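You operate a simulated robot arm through the tools that you are given. There is no shell and no other tool. Be economical: measure what you need, move in short steps, check, and stop when the job is done.

Carry out the task below with a simulated robot arm. There is one attempt and no reset: what you move stays moved.

## Task
Shut the right door of keg washer. Press the white button marked check two times. Put the sealed small can with white band on the middle shelf of green rack. Open the drawer marked spare cans, take the small can with brown band from the inside of drawer marked spare cans and put it on top of the line can with white band and shut the cans again. Switch the brake lever with black ball off. Push the grey head with black handle shut. The order is free. Set down upright: sealed small can with white band, small can with brown band.

It is judged by the outcome, as a careful person would: the job done as asked, and still so three seconds after it is handed in. It fails if anything else is knocked over, pushed out of place, dropped, spilled or broken.

## Robot
A 7-joint arm with a two-finger parallel gripper on a trunk, on a base that drives. Base frame: it is fixed to the floor where the robot stands at the start and does not move with it; the origin is under the middle of the robot, x ahead of it, y to its left, z up. Units: m, rad, N and s.
With the tool pointing down near the work surface it reaches from about 0.34 to 0.76 m from the robot's upright axis, wherever it stands. Its first joint turns from -2.007 to 2.007 rad. Places, roughly: brake lever with black ball [-4.5, 4.5, 0.9]; drawer marked spare cans [-3.3, 3.9, 0.4]; grey head with black handle [-2.6, -1.4, 1.1]; line can with white band [-3, 3.25, 1]; middle shelf of green rack [-4, 0.3, 1]; right door of keg washer [0.5, -0.2, 0.3]; sealed small can with white band (6x6x9 cm) [-3.2, 3.6, 0.9]; small can with brown band (6x6x9 cm) [-3.2, 3.8, 0.4]; white button marked check [-3, 3.4, 0.9]. Payload 3.91 kg.
The TCP is the grasp point between the finger pads, 0.03 m short of the fingertips. In the tool frame z runs along the fingers and y along their closing line. The gripper opens to 0.11 m. The fingers are 0.02 m wide and 0.01 m thick; the gripper's body (0.048 by 0.112 m) begins 0.055 m behind the TCP.
Orientation is that of the tool frame in the base frame, as a unit quaternion [x, y, z, w]. With the fingers straight down and closing along the base's y, the tool's x points along the base's -x, its y along +y and its z along -z.

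## Interface
- The arm moves only by the tool step_arm. Its argument "rows" is a list that holds one entry, the list of rows, each a list of 6 numbers: the shift along the tool's x, y, z in m, then the turn, a rotation vector about the tool's x, y, z in rad. In form: [[[dx, dy, dz, ax, ay, az], ...]]. A call has 1 to 10 rows; each row is the pose to reach, as a shift and turn from the pose commanded when the call began, along the tool's axes at that moment. "hand" is the gripper command, from -1 (fully open) to 1 (shut), values between in proportion, set as the call begins (left out, the last holds). Rows are played at 5 a second. More than 0.05 m and 0.15 rad between two rows, or a gripper value outside its range, and nothing of the call is played. Where a pose cannot be reached the arm comes as near as it can. A force on the tool above 40 N (or 10 N above the force at the start of the call, whichever is more), or a blocked arm, ends the call early, and 0.2 s more pass. The fingers move at their own pace (about 0.108 m/s each) and stop on an object; they squeeze with about 32 N. The grip force told is the motor's: it shows also when the fingers shut on nothing. Time passes only in rows, and 0.2 s behind the last, so rows that repeat a pose let the fingers close. It gives the time, the measured TCP pose, the force on the tool (base axes), the opening and the grip force at its end, in the units of the frame above (readings bear some noise), with the torque about the TCP (base axes, N m) and any sound that the robot's microphone picked up.
- Cameras (640 x 400 px; columns grow to the right, rows downward): "scene" is now at [-0.0015, 0.1166, 1.1202]; the picture's right is [-0.52, -0.85, 0.00], its down [-0.73, 0.44, -0.53] and it looks along [0.45, -0.27, -0.85] (base axes); focal length 251 px, centre (320, 200). "wrist" rides on the gripper at [0.072, 0.017, -0.103] in the tool frame; the picture's right is [-0.23, 0.97, 0.00], its down [-0.76, -0.18, -0.62] and it looks along [-0.61, -0.14, 0.78] (tool axes); focal length 222 px, centre (320, 200). There is no depth. A picture from a camera that has moved, and an enlarged one, comes with that camera's place and axes in the base frame and with its lens.
- capture(camera): a new picture of that camera. It takes no simulated time.
- move_column(by): slides the trunk up (or, below 0, down) by that many m; the arm and the scene camera ride with it, the base frame stays. It gives what a move gives, with no picture.
- base_move(legs): drives the robot by 1 to 6 legs, each [ahead, turn to the left] in m and rad, along the robot's own axes; the way and the turn of a leg run together, so that a leg with both is an arc; at most 1.5 m and 3.142 rad a leg. The arm and the cameras ride along, it lands a little off, and it stops where it bumps. It gives what a move gives.
- pan_tilt(pan, tilt): turns the head with the scene camera to pan (to the left, within 2.705 rad either way) and tilt (down, from -0.506 to 1.204), counted from straight ahead of the robot. It gives what a move gives.
- inspect(camera, box): a new picture of the part [left, top, right, bottom] of that camera's present view, enlarged. It takes no simulated time.
- hand_in(): hands the job in; it is judged then, once.

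Go step by step. Nothing tells you exact positions but the pictures and the camera data: compare them with the known pose of the tool, close in by small moves and look again before you grip or let go. The budget is 165 turns and 120 pictures, counting those below and the enlarged ones. Unless the task says otherwise, let go and move clear before handing in.

The tools are called after "Emit:" as a command line: name --argument value ..., lists and objects as JSON in quotes. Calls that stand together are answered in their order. step_arm: Moves the arm, as the interface text tells. Its arguments: {"type":"object","properties":{"rows":{"type":"array"},"hand":{"type":"number"}},"required":["rows"]} The other tools are called the same way: move_column (by) slides the trunk up or down; base_move (legs) drives the base; pan_tilt (pan, tilt) turns the head that bears the scene camera; capture (camera) takes a picture; inspect (camera, box) takes an enlarged picture of a part of a camera's view; hand_in () hands the job in.

At the start:

```text
time_s: 0.0
position: [0.469, -0.048, 0.5774]
tool_rot: [0.001, 1.0, 0.0, 0.0]
force: [-0.3, -0.3, 1.3]
moment: [0.0, 0.03, -0.01]
width: 0.1099
gripper_force: 0.0
trunk travel left (down, up): [-0.25, 0.74]
robot x, y, heading: [-0.0023, 0.0032, -0.002]
head pan, tilt: [-0.55, 1.018]
```

scene: 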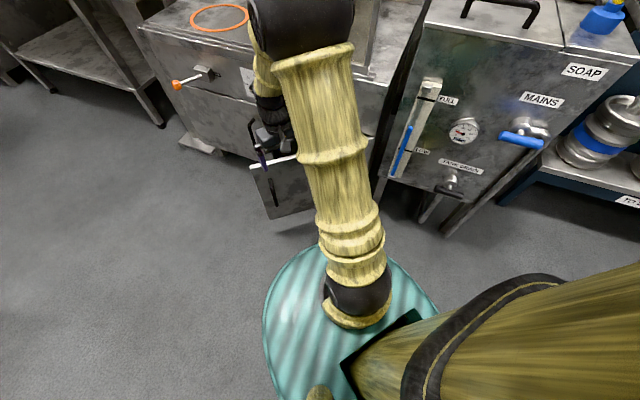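
wrist: 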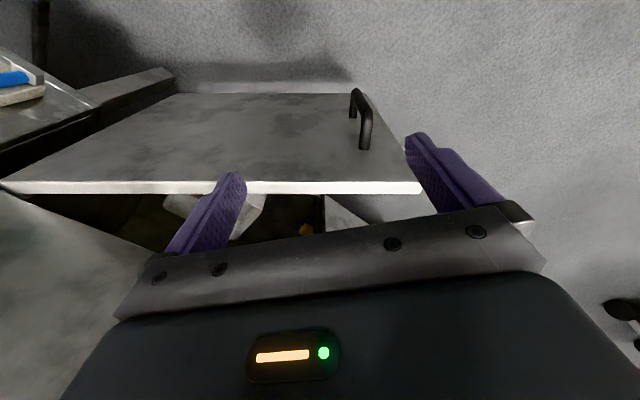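

The right door of the keg washer stands open just ahead of me. I'll look at it better with different head angles.

Emit:
pan_tilt --pan -0.1 --tilt 0.75

Emit:
capture --camera "scene"

```text
time_s: 0.9
position: [0.4692, -0.0465, 0.5763]
tool_rot: [0.0, 1.0, 0.0, 0.0]
force: [-0.5, -1.1, -1.0]
moment: [-0.04, 0.0, -0.03]
width: 0.1102
gripper_force: 0.0
trunk travel left (down, up): [-0.25, 0.74]
robot x, y, heading: [-0.0003, 0.0026, -0.003]
head pan, tilt: [-0.099, 0.75]
```

```text
117 pictures are left
camera scene: at [0.0224, 0.1442, 1.1405], right [-0.1, -0.99, 0.0], down [-0.68, 0.07, -0.73], along [0.73, -0.07, -0.68], focal length 251 px, centre (320, 200)
```

scene: 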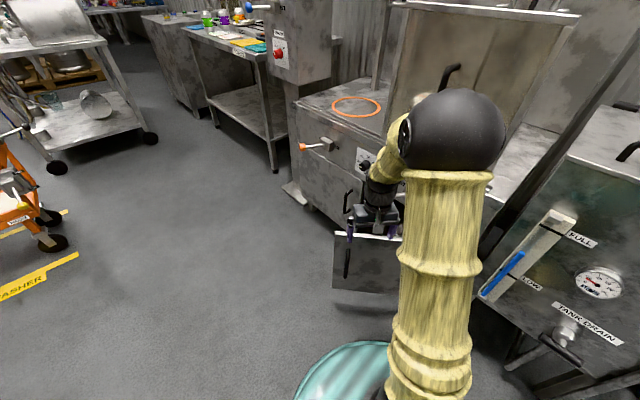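

The washer is angled to me and the arm hides it. I'll look around before driving.

Emit:
pan_tilt --pan 2.6 --tilt 0.5

Emit:
capture --camera "scene"

Emit:
pan_tilt --pan 1.3 --tilt 0.5

Emit:
capture --camera "scene"

Emit:
pan_tilt --pan -2.4 --tilt 0.5

Emit:
capture --camera "scene"

```text
time_s: 3.3
position: [0.4683, -0.0483, 0.577]
tool_rot: [0.0, 1.0, 0.0, 0.0]
force: [-1.4, 0.5, 0.4]
moment: [0.02, 0.02, -0.02]
width: 0.1099
gripper_force: 0.0
trunk travel left (down, up): [-0.25, 0.74]
robot x, y, heading: [-0.0009, -0.001, -0.004]
head pan, tilt: [2.601, 0.499]
```

```text
116 pictures are left
camera scene: at [-0.138, 0.1993, 1.1625], right [0.52, 0.86, 0.0], down [0.41, -0.25, -0.88], along [-0.75, 0.45, -0.48], focal length 251 px, centre (320, 200)
```

scene: 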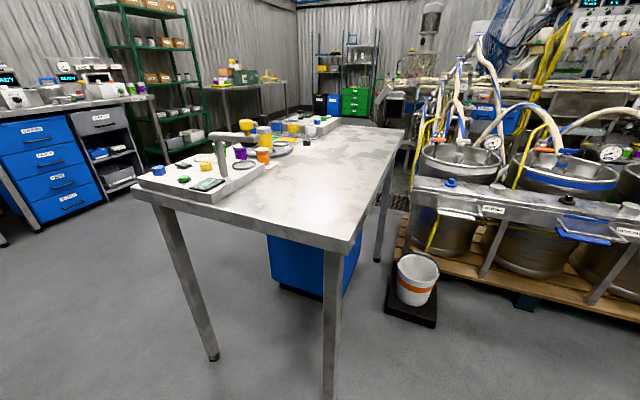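

```text
time_s: 4.8
position: [0.468, -0.0473, 0.5766]
tool_rot: [0.001, 1.0, 0.0, 0.0]
force: [-0.1, 0.2, -0.9]
moment: [-0.03, 0.01, 0.0]
width: 0.11
gripper_force: 0.1
trunk travel left (down, up): [-0.25, 0.74]
robot x, y, heading: [-0.0014, -0.0005, 0.004]
head pan, tilt: [1.3, 0.499]
```

```text
115 pictures are left
camera scene: at [-0.0357, 0.2401, 1.1625], right [0.96, -0.27, 0.0], down [-0.13, -0.46, -0.88], along [0.23, 0.85, -0.48], focal length 251 px, centre (320, 200)
```

scene: 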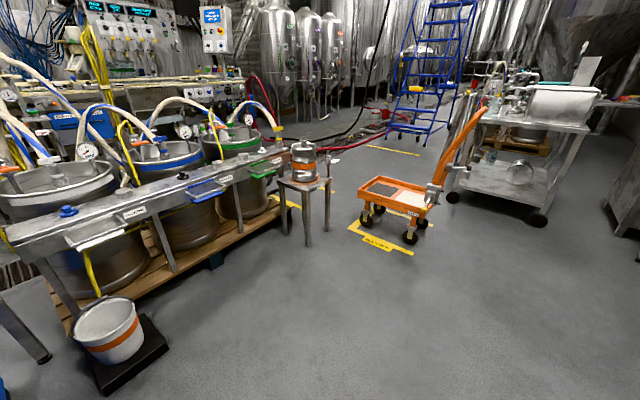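

```text
time_s: 7.8
position: [0.4678, -0.0483, 0.5766]
tool_rot: [0.0, 1.0, -0.001, 0.001]
force: [-0.6, -0.2, 0.6]
moment: [0.01, 0.0, 0.01]
width: 0.1096
gripper_force: 0.0
trunk travel left (down, up): [-0.25, 0.74]
robot x, y, heading: [0.0002, 0.0026, -0.001]
head pan, tilt: [-2.4, 0.499]
```

```text
114 pictures are left
camera scene: at [-0.1271, 0.0909, 1.1625], right [-0.68, 0.74, 0.0], down [0.35, 0.32, -0.88], along [-0.65, -0.59, -0.48], focal length 251 px, centre (320, 200)
```

scene: 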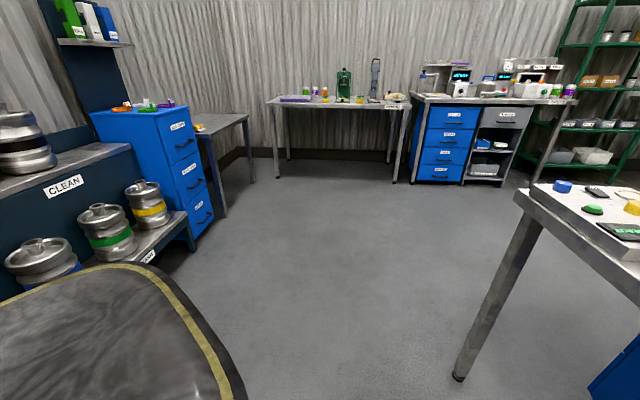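

The canning area lies behind me. I'll back off a little to see the washer door unobstructed.

Emit:
base_move --legs '[[-0.3, 0.0], [0.0, 0.6]]'

Emit:
pan_tilt --pan -1.0 --tilt 0.7

Emit:
capture --camera "scene"

```text
time_s: 11.6
position: [0.1042, 0.2257, 0.5768]
tool_rot: [-0.294, 0.956, 0.0, 0.0]
force: [0.2, -0.4, 0.5]
moment: [0.0, 0.05, 0.04]
width: 0.11
gripper_force: 0.1
trunk travel left (down, up): [-0.25, 0.74]
robot x, y, heading: [-0.3155, 0.0009, 0.6]
head pan, tilt: [-2.4, 0.499]
```

```text
time_s: 13.1
position: [0.104, 0.2243, 0.5763]
tool_rot: [-0.294, 0.956, -0.001, -0.001]
force: [0.3, 0.7, 0.6]
moment: [-0.01, -0.03, -0.03]
width: 0.1098
gripper_force: 0.1
trunk travel left (down, up): [-0.25, 0.74]
robot x, y, heading: [-0.3081, 0.0035, 0.601]
head pan, tilt: [-1.0, 0.7]
```

```text
113 pictures are left
camera scene: at [-0.3677, 0.0596, 1.1448], right [-0.39, -0.92, 0.0], down [-0.59, 0.25, -0.76], along [0.7, -0.3, -0.64], focal length 251 px, centre (320, 200)
```

scene: 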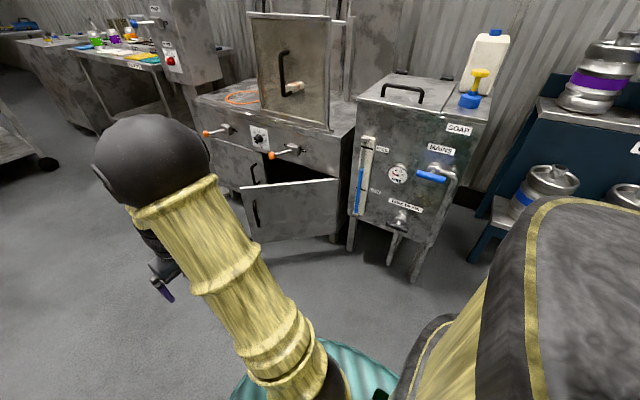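

The right door is hinged at about (0.45,-0.38), free edge at (0.55,0.03), open about 40°. I'll turn the tool to point forward and push the outer face with closed fingers while driving in.

Emit:
step_arm --rows '[[[-0.01, 0, 0, 0, -0.15, 0], [-0.02, 0, 0, 0, -0.3, 0], [-0.03, 0, 0, 0, -0.45, 0], [-0.04, 0, 0, 0, -0.6, 0], [-0.05, 0, 0, 0, -0.75, 0], [-0.06, 0, 0, 0, -0.9, 0], [-0.07, 0, 0, 0, -1.05, 0], [-0.08, 0, 0, 0, -1.2, 0], [-0.09, 0, 0, 0, -1.35, 0], [-0.1, 0, 0, 0, -1.5, 0]]]' --hand 1

Emit:
move_column --by -0.17

Emit:
base_move --legs '[[0, -0.6], [0, -0.94]]'

Emit:
pan_tilt --pan 0.3 --tilt 0.7

Emit:
capture --camera "scene"

```text
time_s: 15.3
position: [0.1881, 0.2819, 0.5759]
tool_rot: [-0.214, 0.699, 0.2, 0.652]
force: [-0.5, 0.1, -0.9]
moment: [-0.01, 0.01, -0.01]
width: 0.0002
gripper_force: 32.5
trunk travel left (down, up): [-0.25, 0.74]
robot x, y, heading: [-0.3089, 0.0002, 0.593]
head pan, tilt: [-1.0, 0.7]
```

```text
time_s: 17.2
position: [0.1879, 0.2811, 0.4063]
tool_rot: [-0.216, 0.699, 0.201, 0.651]
force: [0.4, 0.3, -0.5]
moment: [0.0, -0.01, -0.04]
width: 0.0
gripper_force: 32.0
trunk travel left (down, up): [-0.08, 0.91]
robot x, y, heading: [-0.3071, 0.0003, 0.601]
head pan, tilt: [-1.0, 0.7]
```

```text
time_s: 21.7
position: [-0.0061, -0.4852, 0.4079]
tool_rot: [0.328, 0.654, -0.305, 0.609]
force: [0.5, -0.3, -0.5]
moment: [0.01, 0.01, -0.02]
width: 0.0
gripper_force: 32.0
trunk travel left (down, up): [-0.08, 0.91]
robot x, y, heading: [-0.31, -0.0008, -0.932]
head pan, tilt: [-1.0, 0.7]
```

```text
time_s: 23.1
position: [-0.0081, -0.4853, 0.4073]
tool_rot: [0.328, 0.655, -0.305, 0.609]
force: [-0.2, 0.9, -0.4]
moment: [0.03, -0.02, 0.02]
width: 0.0
gripper_force: 31.8
trunk travel left (down, up): [-0.08, 0.91]
robot x, y, heading: [-0.3103, 0.0039, -0.928]
head pan, tilt: [0.3, 0.7]
```

```text
112 pictures are left
camera scene: at [-0.155, 0.0898, 0.9748], right [-0.59, -0.81, 0.0], down [-0.52, 0.38, -0.76], along [0.62, -0.45, -0.64], focal length 251 px, centre (320, 200)
```

scene: 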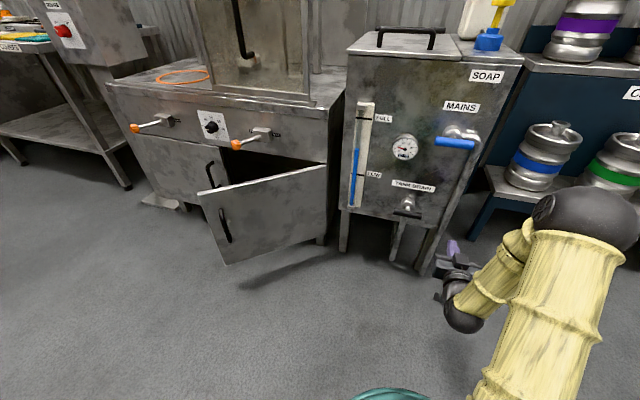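

Door geometry is consistent. I'll drive to a start point and then push the door along its chord.

Emit:
base_move --legs '[[0, 1.885], [0.573, 0], [0, -1.706]]'

Emit:
capture --camera "scene"

```text
time_s: 34.9
position: [0.432, 0.0457, 0.4068]
tool_rot: [0.264, 0.682, -0.246, 0.636]
force: [1.0, 0.4, -1.0]
moment: [0.03, 0.01, 0.01]
width: 0.0001
gripper_force: 32.0
trunk travel left (down, up): [-0.08, 0.91]
robot x, y, heading: [0.0417, 0.4637, -0.737]
head pan, tilt: [0.3, 0.7]
```

```text
111 pictures are left
camera scene: at [0.1778, 0.5816, 0.9748], right [-0.43, -0.91, 0.0], down [-0.58, 0.27, -0.76], along [0.69, -0.33, -0.64], focal length 251 px, centre (320, 200)
```

scene: 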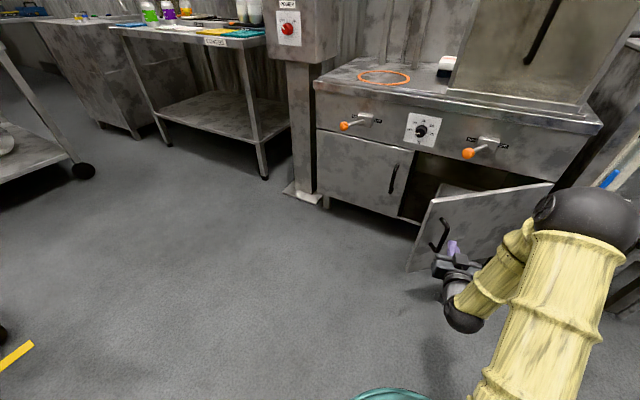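

The fingertips are close to the handle; I'll shift 5 cm to the right and drive in.

Emit:
step_arm --rows '[[[0, -0.025, 0, 0, 0, 0], [0, -0.05, 0, 0, 0, 0]]]'

Emit:
base_move --legs '[[0.29, 0]]'

Emit:
capture --camera "scene"

```text
time_s: 35.5
position: [0.3973, 0.0093, 0.4048]
tool_rot: [0.263, 0.683, -0.245, 0.636]
force: [-0.2, -0.2, -0.8]
moment: [0.0, 0.02, 0.01]
width: 0.0003
gripper_force: 32.0
trunk travel left (down, up): [-0.08, 0.91]
robot x, y, heading: [0.0409, 0.4682, -0.741]
head pan, tilt: [0.3, 0.7]
```

```text
time_s: 37.5
position: [0.6067, -0.1842, 0.4061]
tool_rot: [0.264, 0.682, -0.246, 0.636]
force: [0.7, -0.5, 0.3]
moment: [-0.01, 0.01, 0.0]
width: 0.0
gripper_force: 32.1
trunk travel left (down, up): [-0.08, 0.91]
robot x, y, heading: [0.2566, 0.271, -0.74]
head pan, tilt: [0.3, 0.7]
```

```text
110 pictures are left
camera scene: at [0.3884, 0.389, 0.9748], right [-0.43, -0.9, 0.0], down [-0.58, 0.28, -0.76], along [0.69, -0.33, -0.64], focal length 251 px, centre (320, 200)
```

scene: 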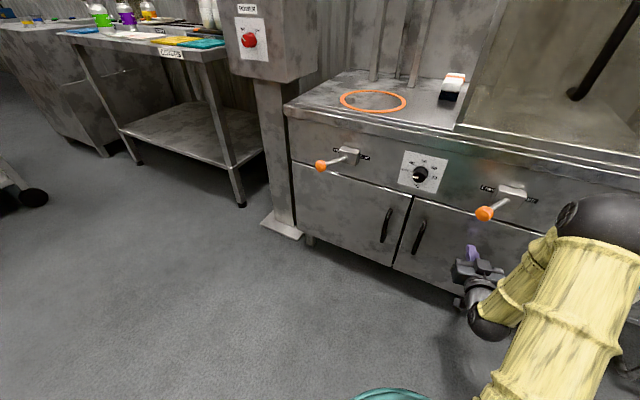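

The door looks shut; I'll press a little further to be sure and look closely.

Emit:
base_move --legs '[[0.04, 0]]'

Emit:
inspect --camera "scene" --box '[280, 120, 600, 320]'

```text
time_s: 38.4
position: [0.6224, -0.1996, 0.4069]
tool_rot: [0.266, 0.683, -0.246, 0.634]
force: [-4.8, 5.5, 4.4]
moment: [-0.13, -0.11, -0.03]
width: 0.0003
gripper_force: 31.7
trunk travel left (down, up): [-0.08, 0.91]
robot x, y, heading: [0.2724, 0.2518, -0.742]
head pan, tilt: [0.3, 0.7]
stopped in leg 1: the force on the tool passed its limit (the readings are from after the stop); the commanded pose is now the measured one
```

```text
2.00 times, centred on (440, 220) of scene
camera zoom: at [0.408, 0.3711, 0.9748], right [-0.43, -0.9, 0.0], down [-0.58, 0.28, -0.77], along [0.69, -0.33, -0.64], focal length 503 px, centre (80, 160)
```

zoom: 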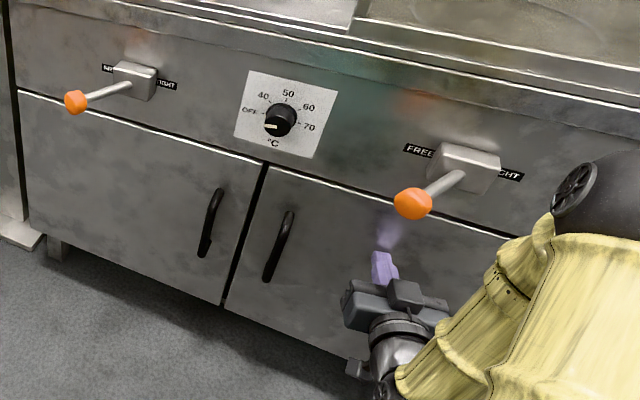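

The door is firmly shut. Next I back off and drive toward the bench with the grey head.

Emit:
base_move --legs '[[-0.36, 0], [0, -1.223], [1.186, 0], [0, -0.941], [0.8, 0]]'

Emit:
move_column --by 0.35

Emit:
pan_tilt --pan 0.2 --tilt 0.35

Emit:
capture --camera "scene"

```text
time_s: 55.5
position: [-1.7584, -0.8573, 0.4037]
tool_rot: [0.727, 0.096, -0.674, 0.09]
force: [-0.1, -0.2, 0.1]
moment: [0.01, 0.02, 0.03]
width: 0.0
gripper_force: 32.0
trunk travel left (down, up): [-0.08, 0.91]
robot x, y, heading: [-1.1869, -0.8062, -2.879]
head pan, tilt: [0.3, 0.7]
```

```text
time_s: 58.9
position: [-1.7588, -0.8578, 0.755]
tool_rot: [0.727, 0.096, -0.674, 0.091]
force: [0.1, 0.2, 0.0]
moment: [0.04, 0.04, 0.03]
width: 0.0001
gripper_force: 32.2
trunk travel left (down, up): [-0.43, 0.56]
robot x, y, heading: [-1.1855, -0.8056, -2.874]
head pan, tilt: [0.3, 0.7]
```

```text
time_s: 59.8
position: [-1.7587, -0.8572, 0.7553]
tool_rot: [0.727, 0.095, -0.674, 0.089]
force: [-0.8, 0.3, 0.5]
moment: [0.0, -0.03, 0.02]
width: 0.0
gripper_force: 32.2
trunk travel left (down, up): [-0.43, 0.56]
robot x, y, heading: [-1.1886, -0.8057, -2.879]
head pan, tilt: [0.201, 0.351]
```

```text
108 pictures are left
camera scene: at [-1.1727, -0.9778, 1.3561], right [-0.45, 0.89, 0.0], down [0.31, 0.15, -0.94], along [-0.84, -0.42, -0.34], focal length 251 px, centre (320, 200)
```

scene: 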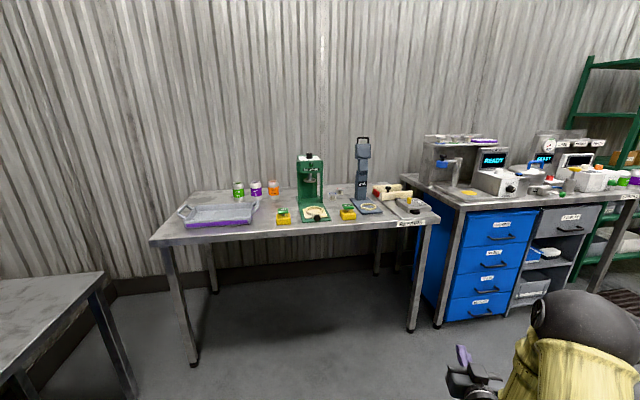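

The grey head sits on the small press at (362,150). I'll zoom in.

Emit:
inspect --camera "scene" --box '[280, 120, 440, 220]'

```text
4.00 times, centred on (360, 170) of scene
camera zoom: at [-1.1727, -0.9778, 1.3561], right [-0.45, 0.89, 0.0], down [0.31, 0.15, -0.94], along [-0.84, -0.42, -0.34], focal length 1005 px, centre (160, 320)
```

zoom: 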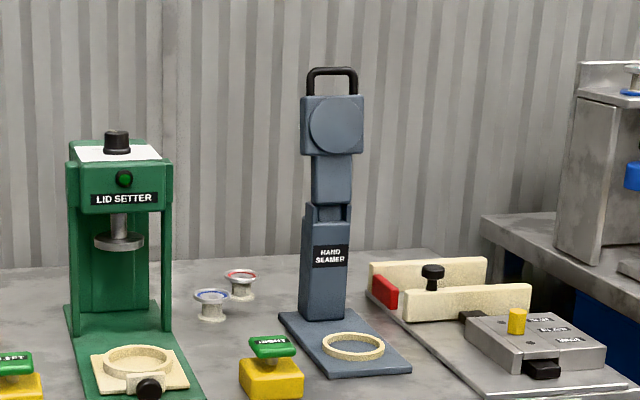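

It is a hand seamer with its head folded up; it folds forward about a hinge at z≈0.97. I'll point the tool down again, raise it, and approach.

Emit:
step_arm --rows '[[[0, 0.01, 0, 0, 0.15, 0], [0, 0.02, 0, 0, 0.3, 0], [0, 0.03, 0, 0, 0.45, 0], [0, 0.04, 0, 0, 0.6, 0], [0, 0.05, 0, 0, 0.75, 0], [0, 0.06, 0, 0, 0.9, 0], [0, 0.07, 0, 0, 1.05, 0], [0, 0.08, 0, 0, 1.2, 0], [0, 0.09, 0, 0, 1.35, 0], [0, 0.1, 0, 0, 1.5, 0]]]'

Emit:
move_column --by 0.53

Emit:
base_move --legs '[[0, -0.03], [0.75, 0], [0, 0.4]]'

Emit:
pan_tilt --pan 0.0 --tilt 0.65

Emit:
capture --camera "scene"

Emit:
capture --camera "wrist"

```text
time_s: 62.0
position: [-1.7327, -0.9551, 0.7559]
tool_rot: [0.991, 0.133, 0.003, 0.001]
force: [-0.5, -0.1, 0.0]
moment: [0.01, -0.01, -0.01]
width: 0.0
gripper_force: 32.5
trunk travel left (down, up): [-0.43, 0.56]
robot x, y, heading: [-1.1863, -0.8061, -2.879]
head pan, tilt: [0.201, 0.351]
```

```text
refused: 0.53 is not a number from -0.4 to 0.4
```

```text
time_s: 65.7
position: [-2.3652, -1.0883, 0.7549]
tool_rot: [0.993, 0.12, 0.011, -0.001]
force: [6.3, 1.9, 3.6]
moment: [-0.3, 0.51, 0.06]
width: 0.0
gripper_force: 31.7
trunk travel left (down, up): [-0.43, 0.56]
robot x, y, heading: [-1.8216, -0.9559, -2.909]
head pan, tilt: [0.201, 0.351]
stopped in leg 2: the force on the tool passed its limit (the readings are from after the stop); the commanded pose is now the measured one
```

```text
time_s: 66.5
position: [-2.3659, -1.0874, 0.7545]
tool_rot: [0.993, 0.119, 0.011, -0.001]
force: [7.9, 4.2, 2.3]
moment: [-0.33, 0.75, 0.04]
width: 0.0
gripper_force: 32.2
trunk travel left (down, up): [-0.43, 0.56]
robot x, y, heading: [-1.8198, -0.9548, -2.9]
head pan, tilt: [0.0, 0.649]
```

```text
106 pictures are left
camera scene: at [-1.812, -1.1103, 1.3292], right [-0.23, 0.97, 0.0], down [0.59, 0.14, -0.8], along [-0.78, -0.19, -0.6], focal length 251 px, centre (320, 200)
```

scene: 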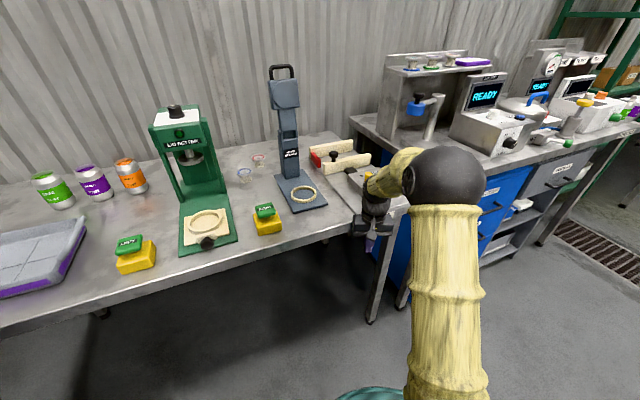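

```text
105 pictures are left
camera wrist: at [-2.2931, -1.0871, 0.8593], right [0.01, -1.0, -0.01], down [-0.8, -0.01, 0.61], along [-0.61, 0.0, -0.8], focal length 222 px, centre (320, 200)
```

wrist: 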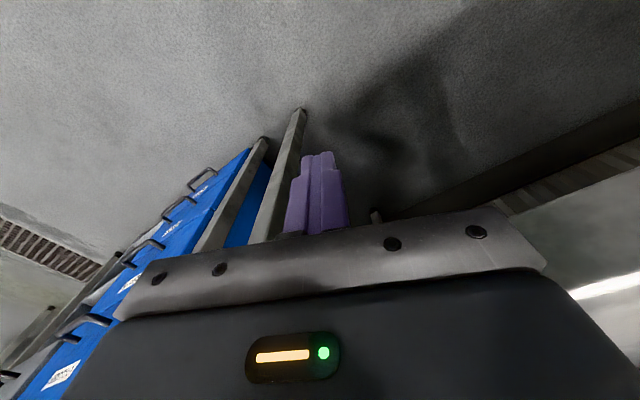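

The column move was refused (limit 0.4) and the gripper nudged the bench edge lightly; nothing moved. I back off and raise in two steps.

Emit:
base_move --legs '[[-0.2, 0]]'

Emit:
move_column --by 0.4

Emit:
move_column --by 0.16

Emit:
capture --camera "scene"

```text
time_s: 68.2
position: [-2.1653, -1.0409, 0.7545]
tool_rot: [0.993, 0.12, 0.012, -0.001]
force: [0.5, 0.3, 0.0]
moment: [0.01, 0.01, 0.0]
width: 0.0002
gripper_force: 31.8
trunk travel left (down, up): [-0.43, 0.56]
robot x, y, heading: [-1.6199, -0.9057, -2.903]
head pan, tilt: [0.0, 0.649]
```

```text
time_s: 72.0
position: [-2.1662, -1.0404, 1.1544]
tool_rot: [0.993, 0.12, 0.012, -0.001]
force: [-0.8, 0.1, -0.6]
moment: [0.01, 0.0, -0.03]
width: 0.0
gripper_force: 32.4
trunk travel left (down, up): [-0.83, 0.16]
robot x, y, heading: [-1.6203, -0.9059, -2.903]
head pan, tilt: [0.0, 0.649]
```

```text
time_s: 73.8
position: [-2.1661, -1.0406, 1.3133]
tool_rot: [0.993, 0.121, 0.011, 0.0]
force: [-0.5, -0.1, -0.2]
moment: [0.0, -0.01, 0.01]
width: 0.0002
gripper_force: 31.9
trunk travel left (down, up): [-0.99, 0.0]
robot x, y, heading: [-1.6208, -0.9045, -2.902]
head pan, tilt: [0.0, 0.649]
```

```text
104 pictures are left
camera scene: at [-1.6118, -1.0626, 1.8891], right [-0.23, 0.97, 0.0], down [0.59, 0.14, -0.8], along [-0.77, -0.19, -0.6], focal length 251 px, centre (320, 200)
```

scene: 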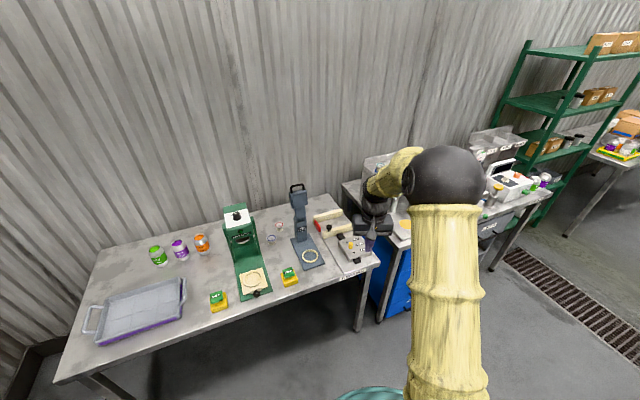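

Handle top is at about (-2.585,-1.42,1.20), folding toward (0.81,0.59). I'll drive to stand squarely in front of it.

Emit:
base_move --legs '[[0, 0.065], [0.478, 0], [0, 0.328]]'

Emit:
pan_tilt --pan 0.1 --tilt 0.85

Emit:
capture --camera "scene"

Emit:
capture --camera "wrist"

```text
time_s: 78.2
position: [-2.5361, -1.3722, 1.3142]
tool_rot: [0.952, 0.305, 0.011, -0.004]
force: [0.2, -0.5, -0.3]
moment: [0.03, 0.03, -0.02]
width: 0.0001
gripper_force: 31.9
trunk travel left (down, up): [-0.99, 0.0]
robot x, y, heading: [-2.0808, -1.047, -2.521]
head pan, tilt: [0.0, 0.649]
```

```text
time_s: 78.9
position: [-2.5346, -1.3719, 1.3144]
tool_rot: [0.952, 0.305, 0.01, -0.004]
force: [-0.4, -0.7, 1.0]
moment: [0.0, 0.0, -0.02]
width: 0.0
gripper_force: 31.5
trunk travel left (down, up): [-0.99, 0.0]
robot x, y, heading: [-2.0799, -1.0459, -2.528]
head pan, tilt: [0.099, 0.85]
```

```text
103 pictures are left
camera scene: at [-2.0008, -1.1877, 1.8726], right [-0.66, 0.75, 0.0], down [0.57, 0.49, -0.66], along [-0.5, -0.43, -0.75], focal length 251 px, centre (320, 200)
```

scene: 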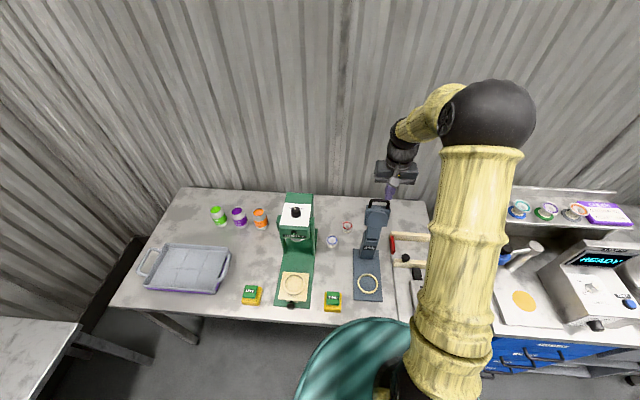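

```text
102 pictures are left
camera wrist: at [-2.4675, -1.3444, 1.4189], right [0.38, -0.92, -0.01], down [-0.73, -0.31, 0.61], along [-0.56, -0.23, -0.8], focal length 222 px, centre (320, 200)
```

wrist: 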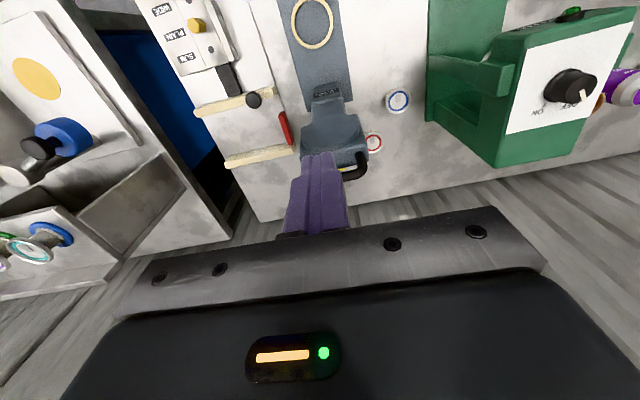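

Everything agrees. I'll move the closed fingers over and behind the head, then down.

Emit:
step_arm --rows '[[[-0.05, 0.005, 0, 0, 0, 0], [-0.1, 0.01, 0, 0, 0, 0], [-0.15, 0.014, 0, 0, 0, 0], [-0.15, 0.014, 0.03, 0, 0, 0], [-0.15, 0.014, 0.06, 0, 0, 0], [-0.15, 0.014, 0.09, 0, 0, 0], [-0.15, 0.014, 0.12, 0, 0, 0]]]'

Emit:
inspect --camera "scene" --box '[300, 130, 460, 230]'

Emit:
capture --camera "wrist"

```text
refused: row 1 steps farther than a row can; nothing moved
```

```text
4.00 times, centred on (380, 180) of scene
camera zoom: at [-2.0008, -1.1877, 1.8726], right [-0.66, 0.75, 0.0], down [0.57, 0.49, -0.66], along [-0.5, -0.43, -0.75], focal length 1005 px, centre (80, 280)
```

zoom: 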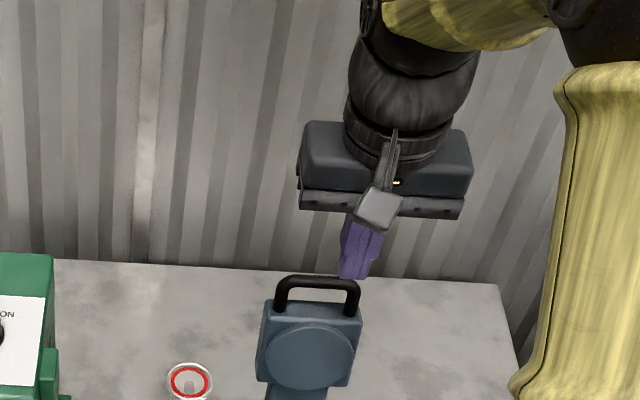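

```text
100 pictures are left
camera wrist: at [-2.4675, -1.3444, 1.4189], right [0.38, -0.92, -0.01], down [-0.73, -0.31, 0.61], along [-0.56, -0.23, -0.8], focal length 222 px, centre (320, 200)
```

wrist: 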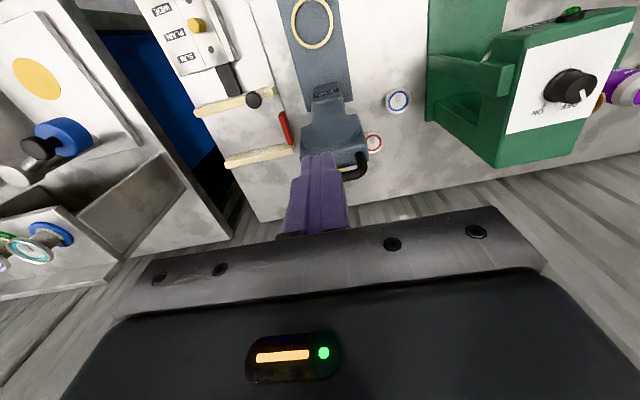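

The row was slightly too long; I repeat with smaller steps.

Emit:
step_arm --rows '[[[-0.04, 0.005, 0, 0, 0, 0], [-0.08, 0.01, 0, 0, 0, 0], [-0.12, 0.014, 0, 0, 0, 0], [-0.15, 0.014, 0, 0, 0, 0], [-0.15, 0.014, 0.03, 0, 0, 0], [-0.15, 0.014, 0.06, 0, 0, 0], [-0.15, 0.014, 0.09, 0, 0, 0], [-0.15, 0.014, 0.12, 0, 0, 0]]]'

Emit:
inspect --camera "scene" --box '[300, 130, 460, 230]'

Emit:
capture --camera "wrist"

```text
time_s: 80.7
position: [-2.6466, -1.468, 1.1893]
tool_rot: [0.952, 0.305, 0.01, -0.003]
force: [0.6, -0.4, -0.6]
moment: [-0.01, -0.02, 0.0]
width: 0.0002
gripper_force: 32.2
trunk travel left (down, up): [-0.99, 0.0]
robot x, y, heading: [-2.0793, -1.0483, -2.522]
head pan, tilt: [0.099, 0.85]
```

```text
4.00 times, centred on (380, 180) of scene
camera zoom: at [-2.0015, -1.1888, 1.8725], right [-0.66, 0.75, 0.0], down [0.57, 0.49, -0.66], along [-0.5, -0.43, -0.75], focal length 1005 px, centre (80, 280)
```

zoom: 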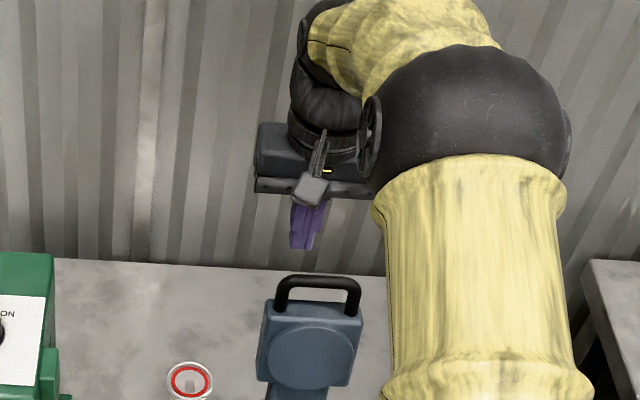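

```text
98 pictures are left
camera wrist: at [-2.5796, -1.4408, 1.2939], right [0.38, -0.92, -0.01], down [-0.73, -0.31, 0.61], along [-0.56, -0.23, -0.8], focal length 222 px, centre (320, 200)
```

wrist: 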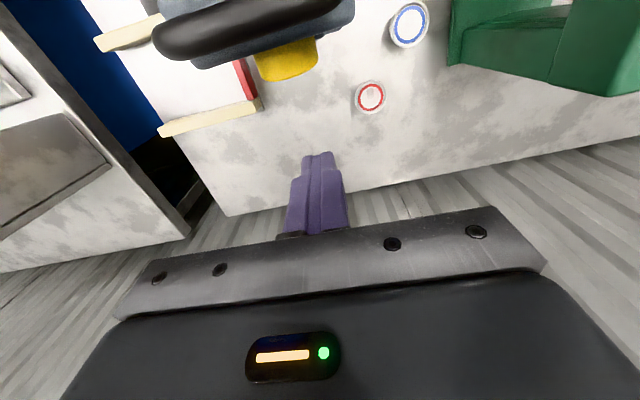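

I'm behind the head. Now I pull it forward over the hinge gently.

Emit:
step_arm --rows '[[[0.02, -0.009, 0.015, 0, 0, 0], [0.05, -0.009, 0.015, 0, 0, 0], [0.08, -0.009, 0.015, 0, 0, 0], [0.105, -0.009, 0.015, 0, 0, 0], [0.13, -0.009, 0.015, 0, 0, 0]]]'

Emit:
capture --camera "scene"

```text
time_s: 81.9
position: [-2.5458, -1.383, 1.1781]
tool_rot: [0.953, 0.304, 0.01, -0.003]
force: [1.3, 0.1, 0.7]
moment: [-0.03, 0.0, 0.01]
width: 0.0001
gripper_force: 32.5
trunk travel left (down, up): [-0.99, 0.0]
robot x, y, heading: [-2.0789, -1.0476, -2.525]
head pan, tilt: [0.099, 0.85]
```

```text
97 pictures are left
camera scene: at [-1.9995, -1.1871, 1.8726], right [-0.66, 0.75, 0.0], down [0.57, 0.49, -0.66], along [-0.5, -0.43, -0.75], focal length 251 px, centre (320, 200)
```

scene: 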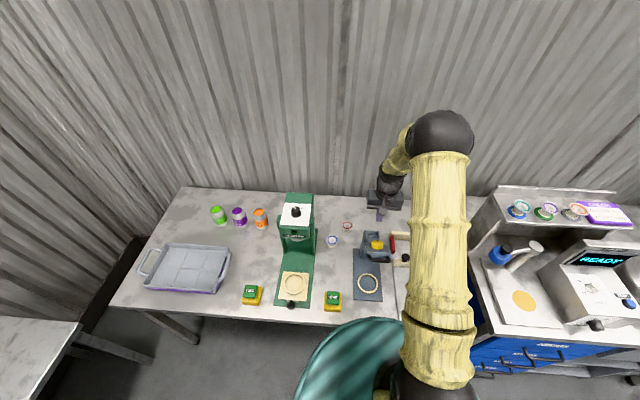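

The head is tipping over. Continue along the arc.

Emit:
step_arm --rows '[[[0.025, 0, 0.01, 0, 0, 0], [0.05, 0, 0.025, 0, 0, 0], [0.07, 0, 0.045, 0, 0, 0], [0.085, 0, 0.07, 0, 0, 0]]]'

Emit:
inspect --camera "scene" --box '[280, 150, 480, 310]'

Emit:
capture --camera "wrist"

```text
time_s: 82.9
position: [-2.4751, -1.334, 1.1092]
tool_rot: [0.952, 0.305, 0.01, -0.003]
force: [-0.1, 0.2, -0.2]
moment: [0.01, 0.0, -0.04]
width: 0.0
gripper_force: 31.9
trunk travel left (down, up): [-0.99, 0.0]
robot x, y, heading: [-2.0794, -1.0493, -2.523]
head pan, tilt: [0.099, 0.85]
```

```text
2.50 times, centred on (380, 230) of scene
camera zoom: at [-2.0013, -1.1884, 1.8726], right [-0.66, 0.75, 0.0], down [0.57, 0.49, -0.66], along [-0.5, -0.43, -0.75], focal length 628 px, centre (170, 125)
```

zoom: 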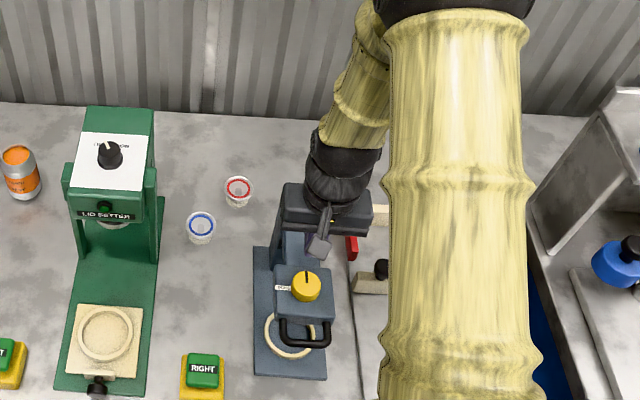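

```text
95 pictures are left
camera wrist: at [-2.4075, -1.3072, 1.2141], right [0.38, -0.92, -0.01], down [-0.73, -0.31, 0.61], along [-0.56, -0.23, -0.8], focal length 222 px, centre (320, 200)
```

wrist: 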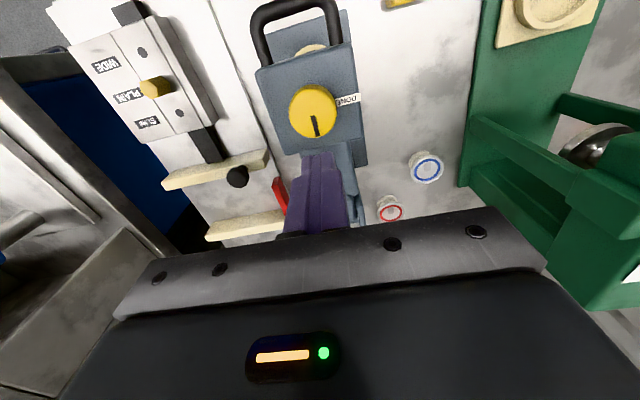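

The head has fallen nearly level (a yellow timer knob is on its top, I avoid it). I'll press down on the black handle to seat it.

Emit:
step_arm --rows '[[[0, 0, -0.04, 0, 0, 0], [0.045, 0, -0.04, 0, 0, 0], [0.09, 0, -0.04, 0, 0, 0], [0.09, 0, 0.0, 0, 0, 0], [0.09, 0, 0.03, 0, 0, 0], [0.09, 0, 0.05, 0, 0, 0], [0.09, 0, 0.07, 0, 0, 0], [0.09, 0, 0.09, 0, 0, 0], [0.09, 0, 0.11, 0, 0, 0]]]'

Emit:
inspect --camera "scene" --box '[280, 150, 480, 310]'

Emit:
capture --camera "wrist"

```text
time_s: 84.9
position: [-2.3995, -1.2809, 1.0158]
tool_rot: [0.952, 0.305, 0.009, -0.003]
force: [2.3, 1.4, 33.5]
moment: [0.04, -0.03, -0.02]
width: 0.0
gripper_force: 31.8
trunk travel left (down, up): [-0.99, 0.0]
robot x, y, heading: [-2.0785, -1.049, -2.528]
head pan, tilt: [0.099, 0.85]
stopped in row 9: the force on the tool passed its limit (the readings are from after the stop); the commanded pose is now the measured one
```

```text
2.50 times, centred on (380, 230) of scene
camera zoom: at [-1.9986, -1.1864, 1.8732], right [-0.66, 0.75, 0.0], down [0.57, 0.49, -0.66], along [-0.5, -0.43, -0.75], focal length 628 px, centre (170, 125)
```

zoom: 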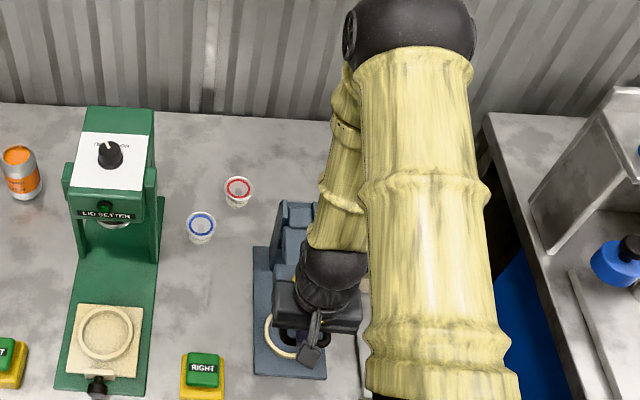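

```text
93 pictures are left
camera wrist: at [-2.332, -1.2543, 1.1198], right [0.38, -0.92, 0.0], down [-0.73, -0.3, 0.61], along [-0.56, -0.23, -0.79], focal length 222 px, centre (320, 200)
```

wrist: 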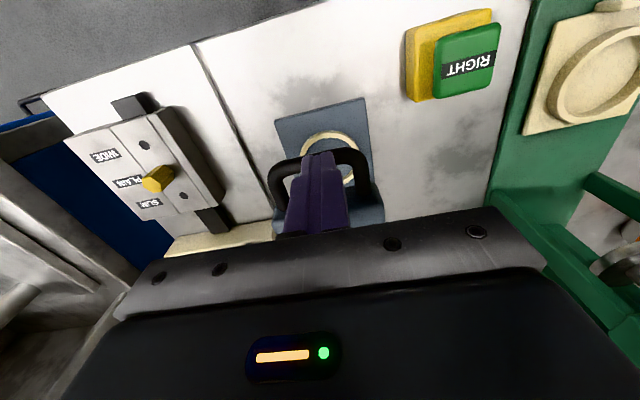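

It is against its stop. I'll lift away and check.

Emit:
step_arm --rows '[[[0, 0, -0.04, 0, 0, 0], [0, 0, -0.08, 0, 0, 0], [0, 0, -0.12, 0, 0, 0], [0, 0, -0.16, 0, 0, 0], [0, 0, -0.2, 0, 0, 0], [0, 0, -0.24, 0, 0, 0]]]'

Emit:
base_move --legs '[[-0.35, 0]]'

Emit:
pan_tilt --pan 0.25 --tilt 0.7

Emit:
inspect --camera "scene" --box '[160, 100, 480, 300]'

```text
time_s: 86.3
position: [-2.4015, -1.2865, 1.255]
tool_rot: [0.953, 0.304, 0.009, -0.002]
force: [0.4, 0.6, -0.6]
moment: [-0.01, 0.03, 0.0]
width: 0.0
gripper_force: 32.0
trunk travel left (down, up): [-0.99, 0.0]
robot x, y, heading: [-2.0764, -1.0485, -2.519]
head pan, tilt: [0.099, 0.85]
```

```text
time_s: 88.6
position: [-2.1116, -1.0769, 1.2543]
tool_rot: [0.955, 0.297, 0.01, -0.003]
force: [0.3, -0.2, 0.0]
moment: [0.01, 0.0, -0.02]
width: 0.0
gripper_force: 31.8
trunk travel left (down, up): [-0.99, 0.0]
robot x, y, heading: [-1.7817, -0.838, -2.535]
head pan, tilt: [0.099, 0.85]
```

```text
time_s: 89.3
position: [-2.1129, -1.0785, 1.2533]
tool_rot: [0.955, 0.297, 0.011, -0.004]
force: [0.7, 0.2, 1.3]
moment: [-0.05, -0.02, -0.03]
width: 0.0
gripper_force: 31.6
trunk travel left (down, up): [-0.99, 0.0]
robot x, y, heading: [-1.7824, -0.8393, -2.543]
head pan, tilt: [0.25, 0.7]
```

```text
2.00 times, centred on (320, 200) of scene
camera zoom: at [-1.7049, -0.9971, 1.8848], right [-0.75, 0.66, 0.0], down [0.43, 0.48, -0.76], along [-0.5, -0.57, -0.64], focal length 503 px, centre (320, 200)
```

zoom: 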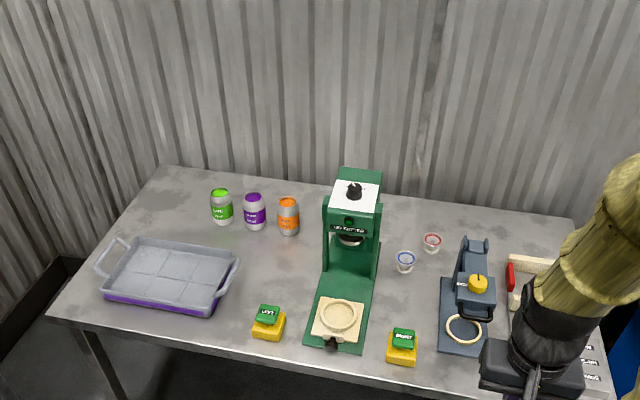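

The seamer is shut. Now I look toward the canning area to plan the drive.

Emit:
pan_tilt --pan -1.75 --tilt 0.45

Emit:
capture --camera "scene"

Emit:
pan_tilt --pan -0.8 --tilt 0.45

Emit:
capture --camera "scene"

```text
time_s: 91.2
position: [-2.1131, -1.0783, 1.2535]
tool_rot: [0.955, 0.297, 0.011, -0.003]
force: [-0.1, -0.6, -0.1]
moment: [0.0, 0.01, 0.0]
width: 0.0001
gripper_force: 31.6
trunk travel left (down, up): [-0.99, 0.0]
robot x, y, heading: [-1.7877, -0.8416, -2.538]
head pan, tilt: [-1.751, 0.45]
```

```text
91 pictures are left
camera scene: at [-1.6862, -0.8493, 1.907], right [0.91, 0.41, 0.0], down [0.18, -0.4, -0.9], along [-0.37, 0.82, -0.44], focal length 251 px, centre (320, 200)
```

scene: 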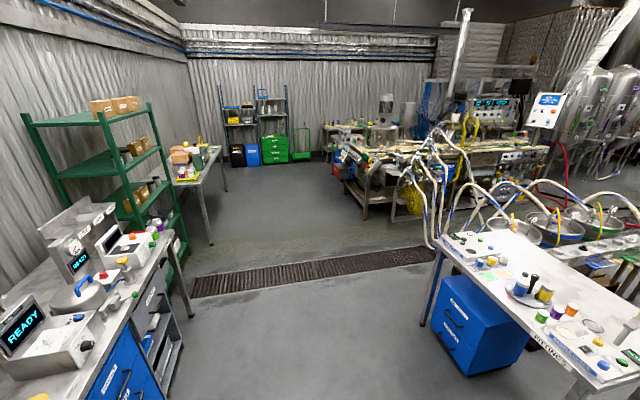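

```text
time_s: 92.4
position: [-2.1125, -1.0781, 1.2536]
tool_rot: [0.955, 0.297, 0.01, -0.003]
force: [0.0, 0.3, -0.1]
moment: [0.02, -0.02, 0.0]
width: 0.0
gripper_force: 31.9
trunk travel left (down, up): [-0.99, 0.0]
robot x, y, heading: [-1.7844, -0.8407, -2.539]
head pan, tilt: [-0.799, 0.45]
```

```text
90 pictures are left
camera scene: at [-1.7386, -0.9149, 1.907], right [0.2, 0.98, 0.0], down [0.43, -0.09, -0.9], along [-0.88, 0.18, -0.44], focal length 251 px, centre (320, 200)
```

scene: 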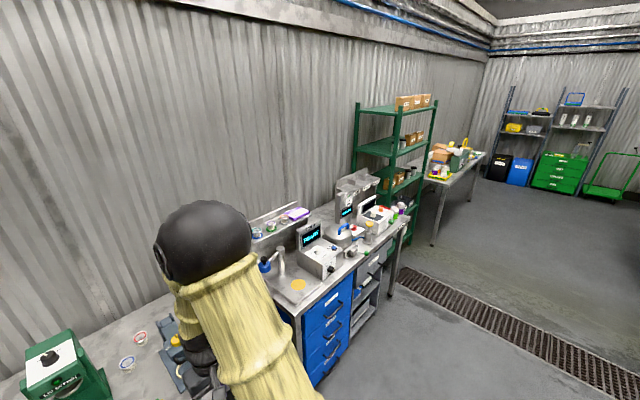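

The canning station is around (350,150). I'll zoom there.

Emit:
pan_tilt --pan -1.8 --tilt 0.3

Emit:
inspect --camera "scene" --box '[210, 110, 450, 260]'

```text
time_s: 93.7
position: [-2.1119, -1.0767, 1.2538]
tool_rot: [0.955, 0.297, 0.011, -0.003]
force: [0.5, 0.1, 0.1]
moment: [0.01, 0.01, 0.01]
width: 0.0
gripper_force: 32.0
trunk travel left (down, up): [-0.99, 0.0]
robot x, y, heading: [-1.7838, -0.8371, -2.536]
head pan, tilt: [-1.799, 0.3]
```

```text
2.67 times, centred on (330, 185) of scene
camera zoom: at [-1.6826, -0.8462, 1.9209], right [0.93, 0.36, 0.0], down [0.11, -0.28, -0.96], along [-0.35, 0.89, -0.3], focal length 670 px, centre (293, 240)
```

zoom: 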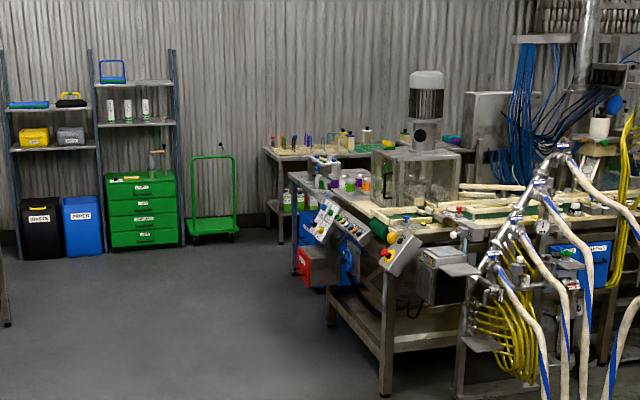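

The line faces (-0.8,-0.6). I'll drive up the aisle to about (-3.15,1.84).

Emit:
base_move --legs '[[0, -1.833], [1.5, 0], [0, 0.26], [1.5, 0], [0, -0.8]]'

Emit:
pan_tilt --pan 0 --tilt 0.5

Emit:
capture --camera "scene"

```text
time_s: 115.6
position: [-2.9618, 2.2482, 1.253]
tool_rot: [-0.622, 0.783, -0.006, -0.008]
force: [0.0, 1.6, -0.3]
moment: [-0.01, 0.0, 0.02]
width: 0.0
gripper_force: 31.6
trunk travel left (down, up): [-0.99, 0.0]
robot x, y, heading: [-3.0448, 1.8517, 1.337]
head pan, tilt: [-1.799, 0.3]
```

```text
time_s: 117.4
position: [-2.9608, 2.2492, 1.2544]
tool_rot: [-0.623, 0.782, -0.007, -0.008]
force: [-0.7, 0.7, 0.3]
moment: [0.0, 0.0, -0.03]
width: 0.0
gripper_force: 32.0
trunk travel left (down, up): [-0.99, 0.0]
robot x, y, heading: [-3.0447, 1.8523, 1.339]
head pan, tilt: [0.0, 0.499]
```

```text
88 pictures are left
camera scene: at [-3.1869, 1.9172, 1.9025], right [0.97, -0.23, 0.0], down [-0.11, -0.47, -0.88], along [0.2, 0.85, -0.48], focal length 251 px, centre (320, 200)
```

scene: 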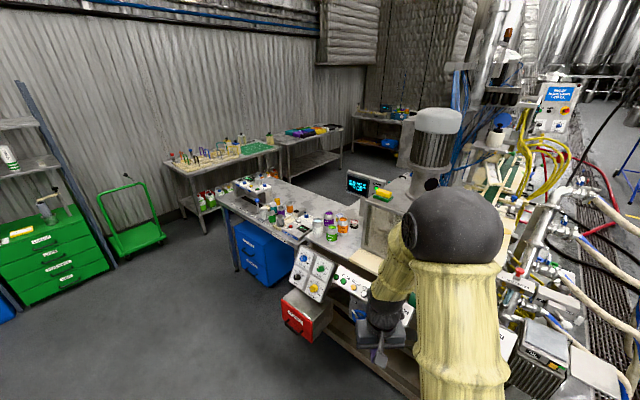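

I see the canning bench with blue drawers, cans on top, and the green trolley with a lever. I'll zoom in on the bench.

Emit:
inspect --camera "scene" --box '[210, 160, 410, 360]'

Emit:
inspect --camera "scene" --box '[80, 160, 180, 260]'

```text
2.00 times, centred on (310, 260) of scene
camera zoom: at [-3.1869, 1.9172, 1.9025], right [0.97, -0.23, 0.0], down [-0.11, -0.47, -0.88], along [0.2, 0.85, -0.48], focal length 503 px, centre (340, 80)
```

zoom: 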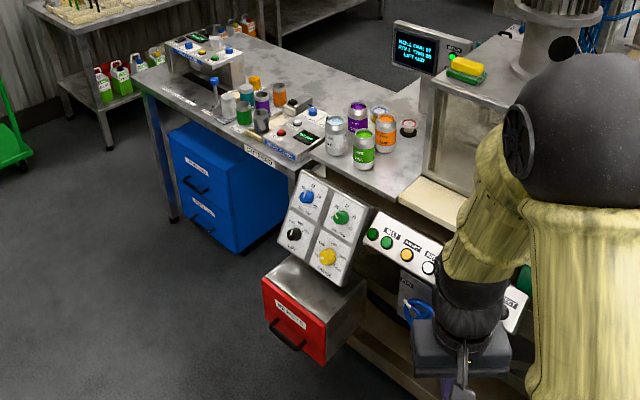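

```text
4.00 times, centred on (130, 210) of scene
camera zoom: at [-3.1869, 1.9172, 1.9025], right [0.97, -0.23, 0.0], down [-0.11, -0.47, -0.88], along [0.2, 0.85, -0.48], focal length 1005 px, centre (1080, 160)
```

zoom: 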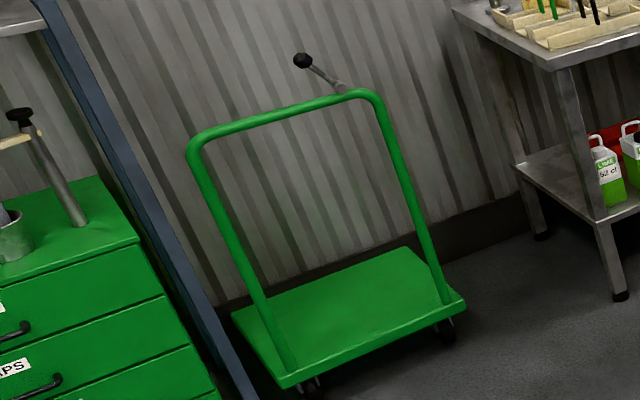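

I'll move in front of the bench for a close view.

Emit:
base_move --legs '[[0, 0.675], [1.4, 0], [0, -1.399]]'

Emit:
pan_tilt --pan -0.1 --tilt 0.75

Emit:
capture --camera "scene"

Emit:
capture --camera "wrist"

```text
time_s: 129.6
position: [-3.2953, 3.3279, 1.2539]
tool_rot: [-0.295, 0.956, -0.003, -0.009]
force: [0.6, 0.2, -0.1]
moment: [0.02, 0.03, 0.0]
width: 0.0002
gripper_force: 31.7
trunk travel left (down, up): [-0.99, 0.0]
robot x, y, heading: [-3.6261, 3.0919, 0.592]
head pan, tilt: [0.0, 0.499]
```

```text
time_s: 130.3
position: [-3.296, 3.3285, 1.2535]
tool_rot: [-0.294, 0.956, -0.003, -0.01]
force: [1.1, 0.9, 0.1]
moment: [-0.04, 0.0, 0.0]
width: 0.0001
gripper_force: 32.0
trunk travel left (down, up): [-0.99, 0.0]
robot x, y, heading: [-3.6268, 3.0959, 0.592]
head pan, tilt: [-0.099, 0.75]
```

```text
85 pictures are left
camera scene: at [-3.6883, 3.2265, 1.8806], right [0.47, -0.88, 0.0], down [-0.6, -0.32, -0.73], along [0.65, 0.35, -0.68], focal length 251 px, centre (320, 200)
```

scene: 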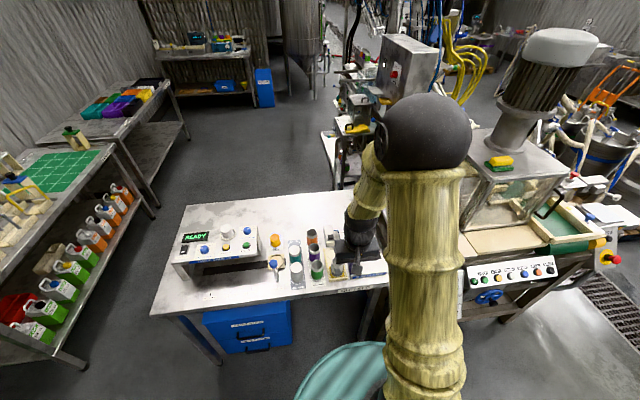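

```text
84 pictures are left
camera wrist: at [-3.3625, 3.3033, 1.3584], right [-0.36, 0.93, 0.0], down [0.74, 0.29, 0.61], along [0.57, 0.21, -0.8], focal length 222 px, centre (320, 200)
```

wrist: 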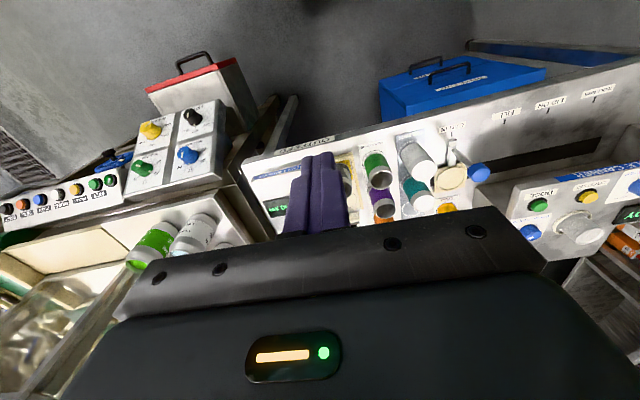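

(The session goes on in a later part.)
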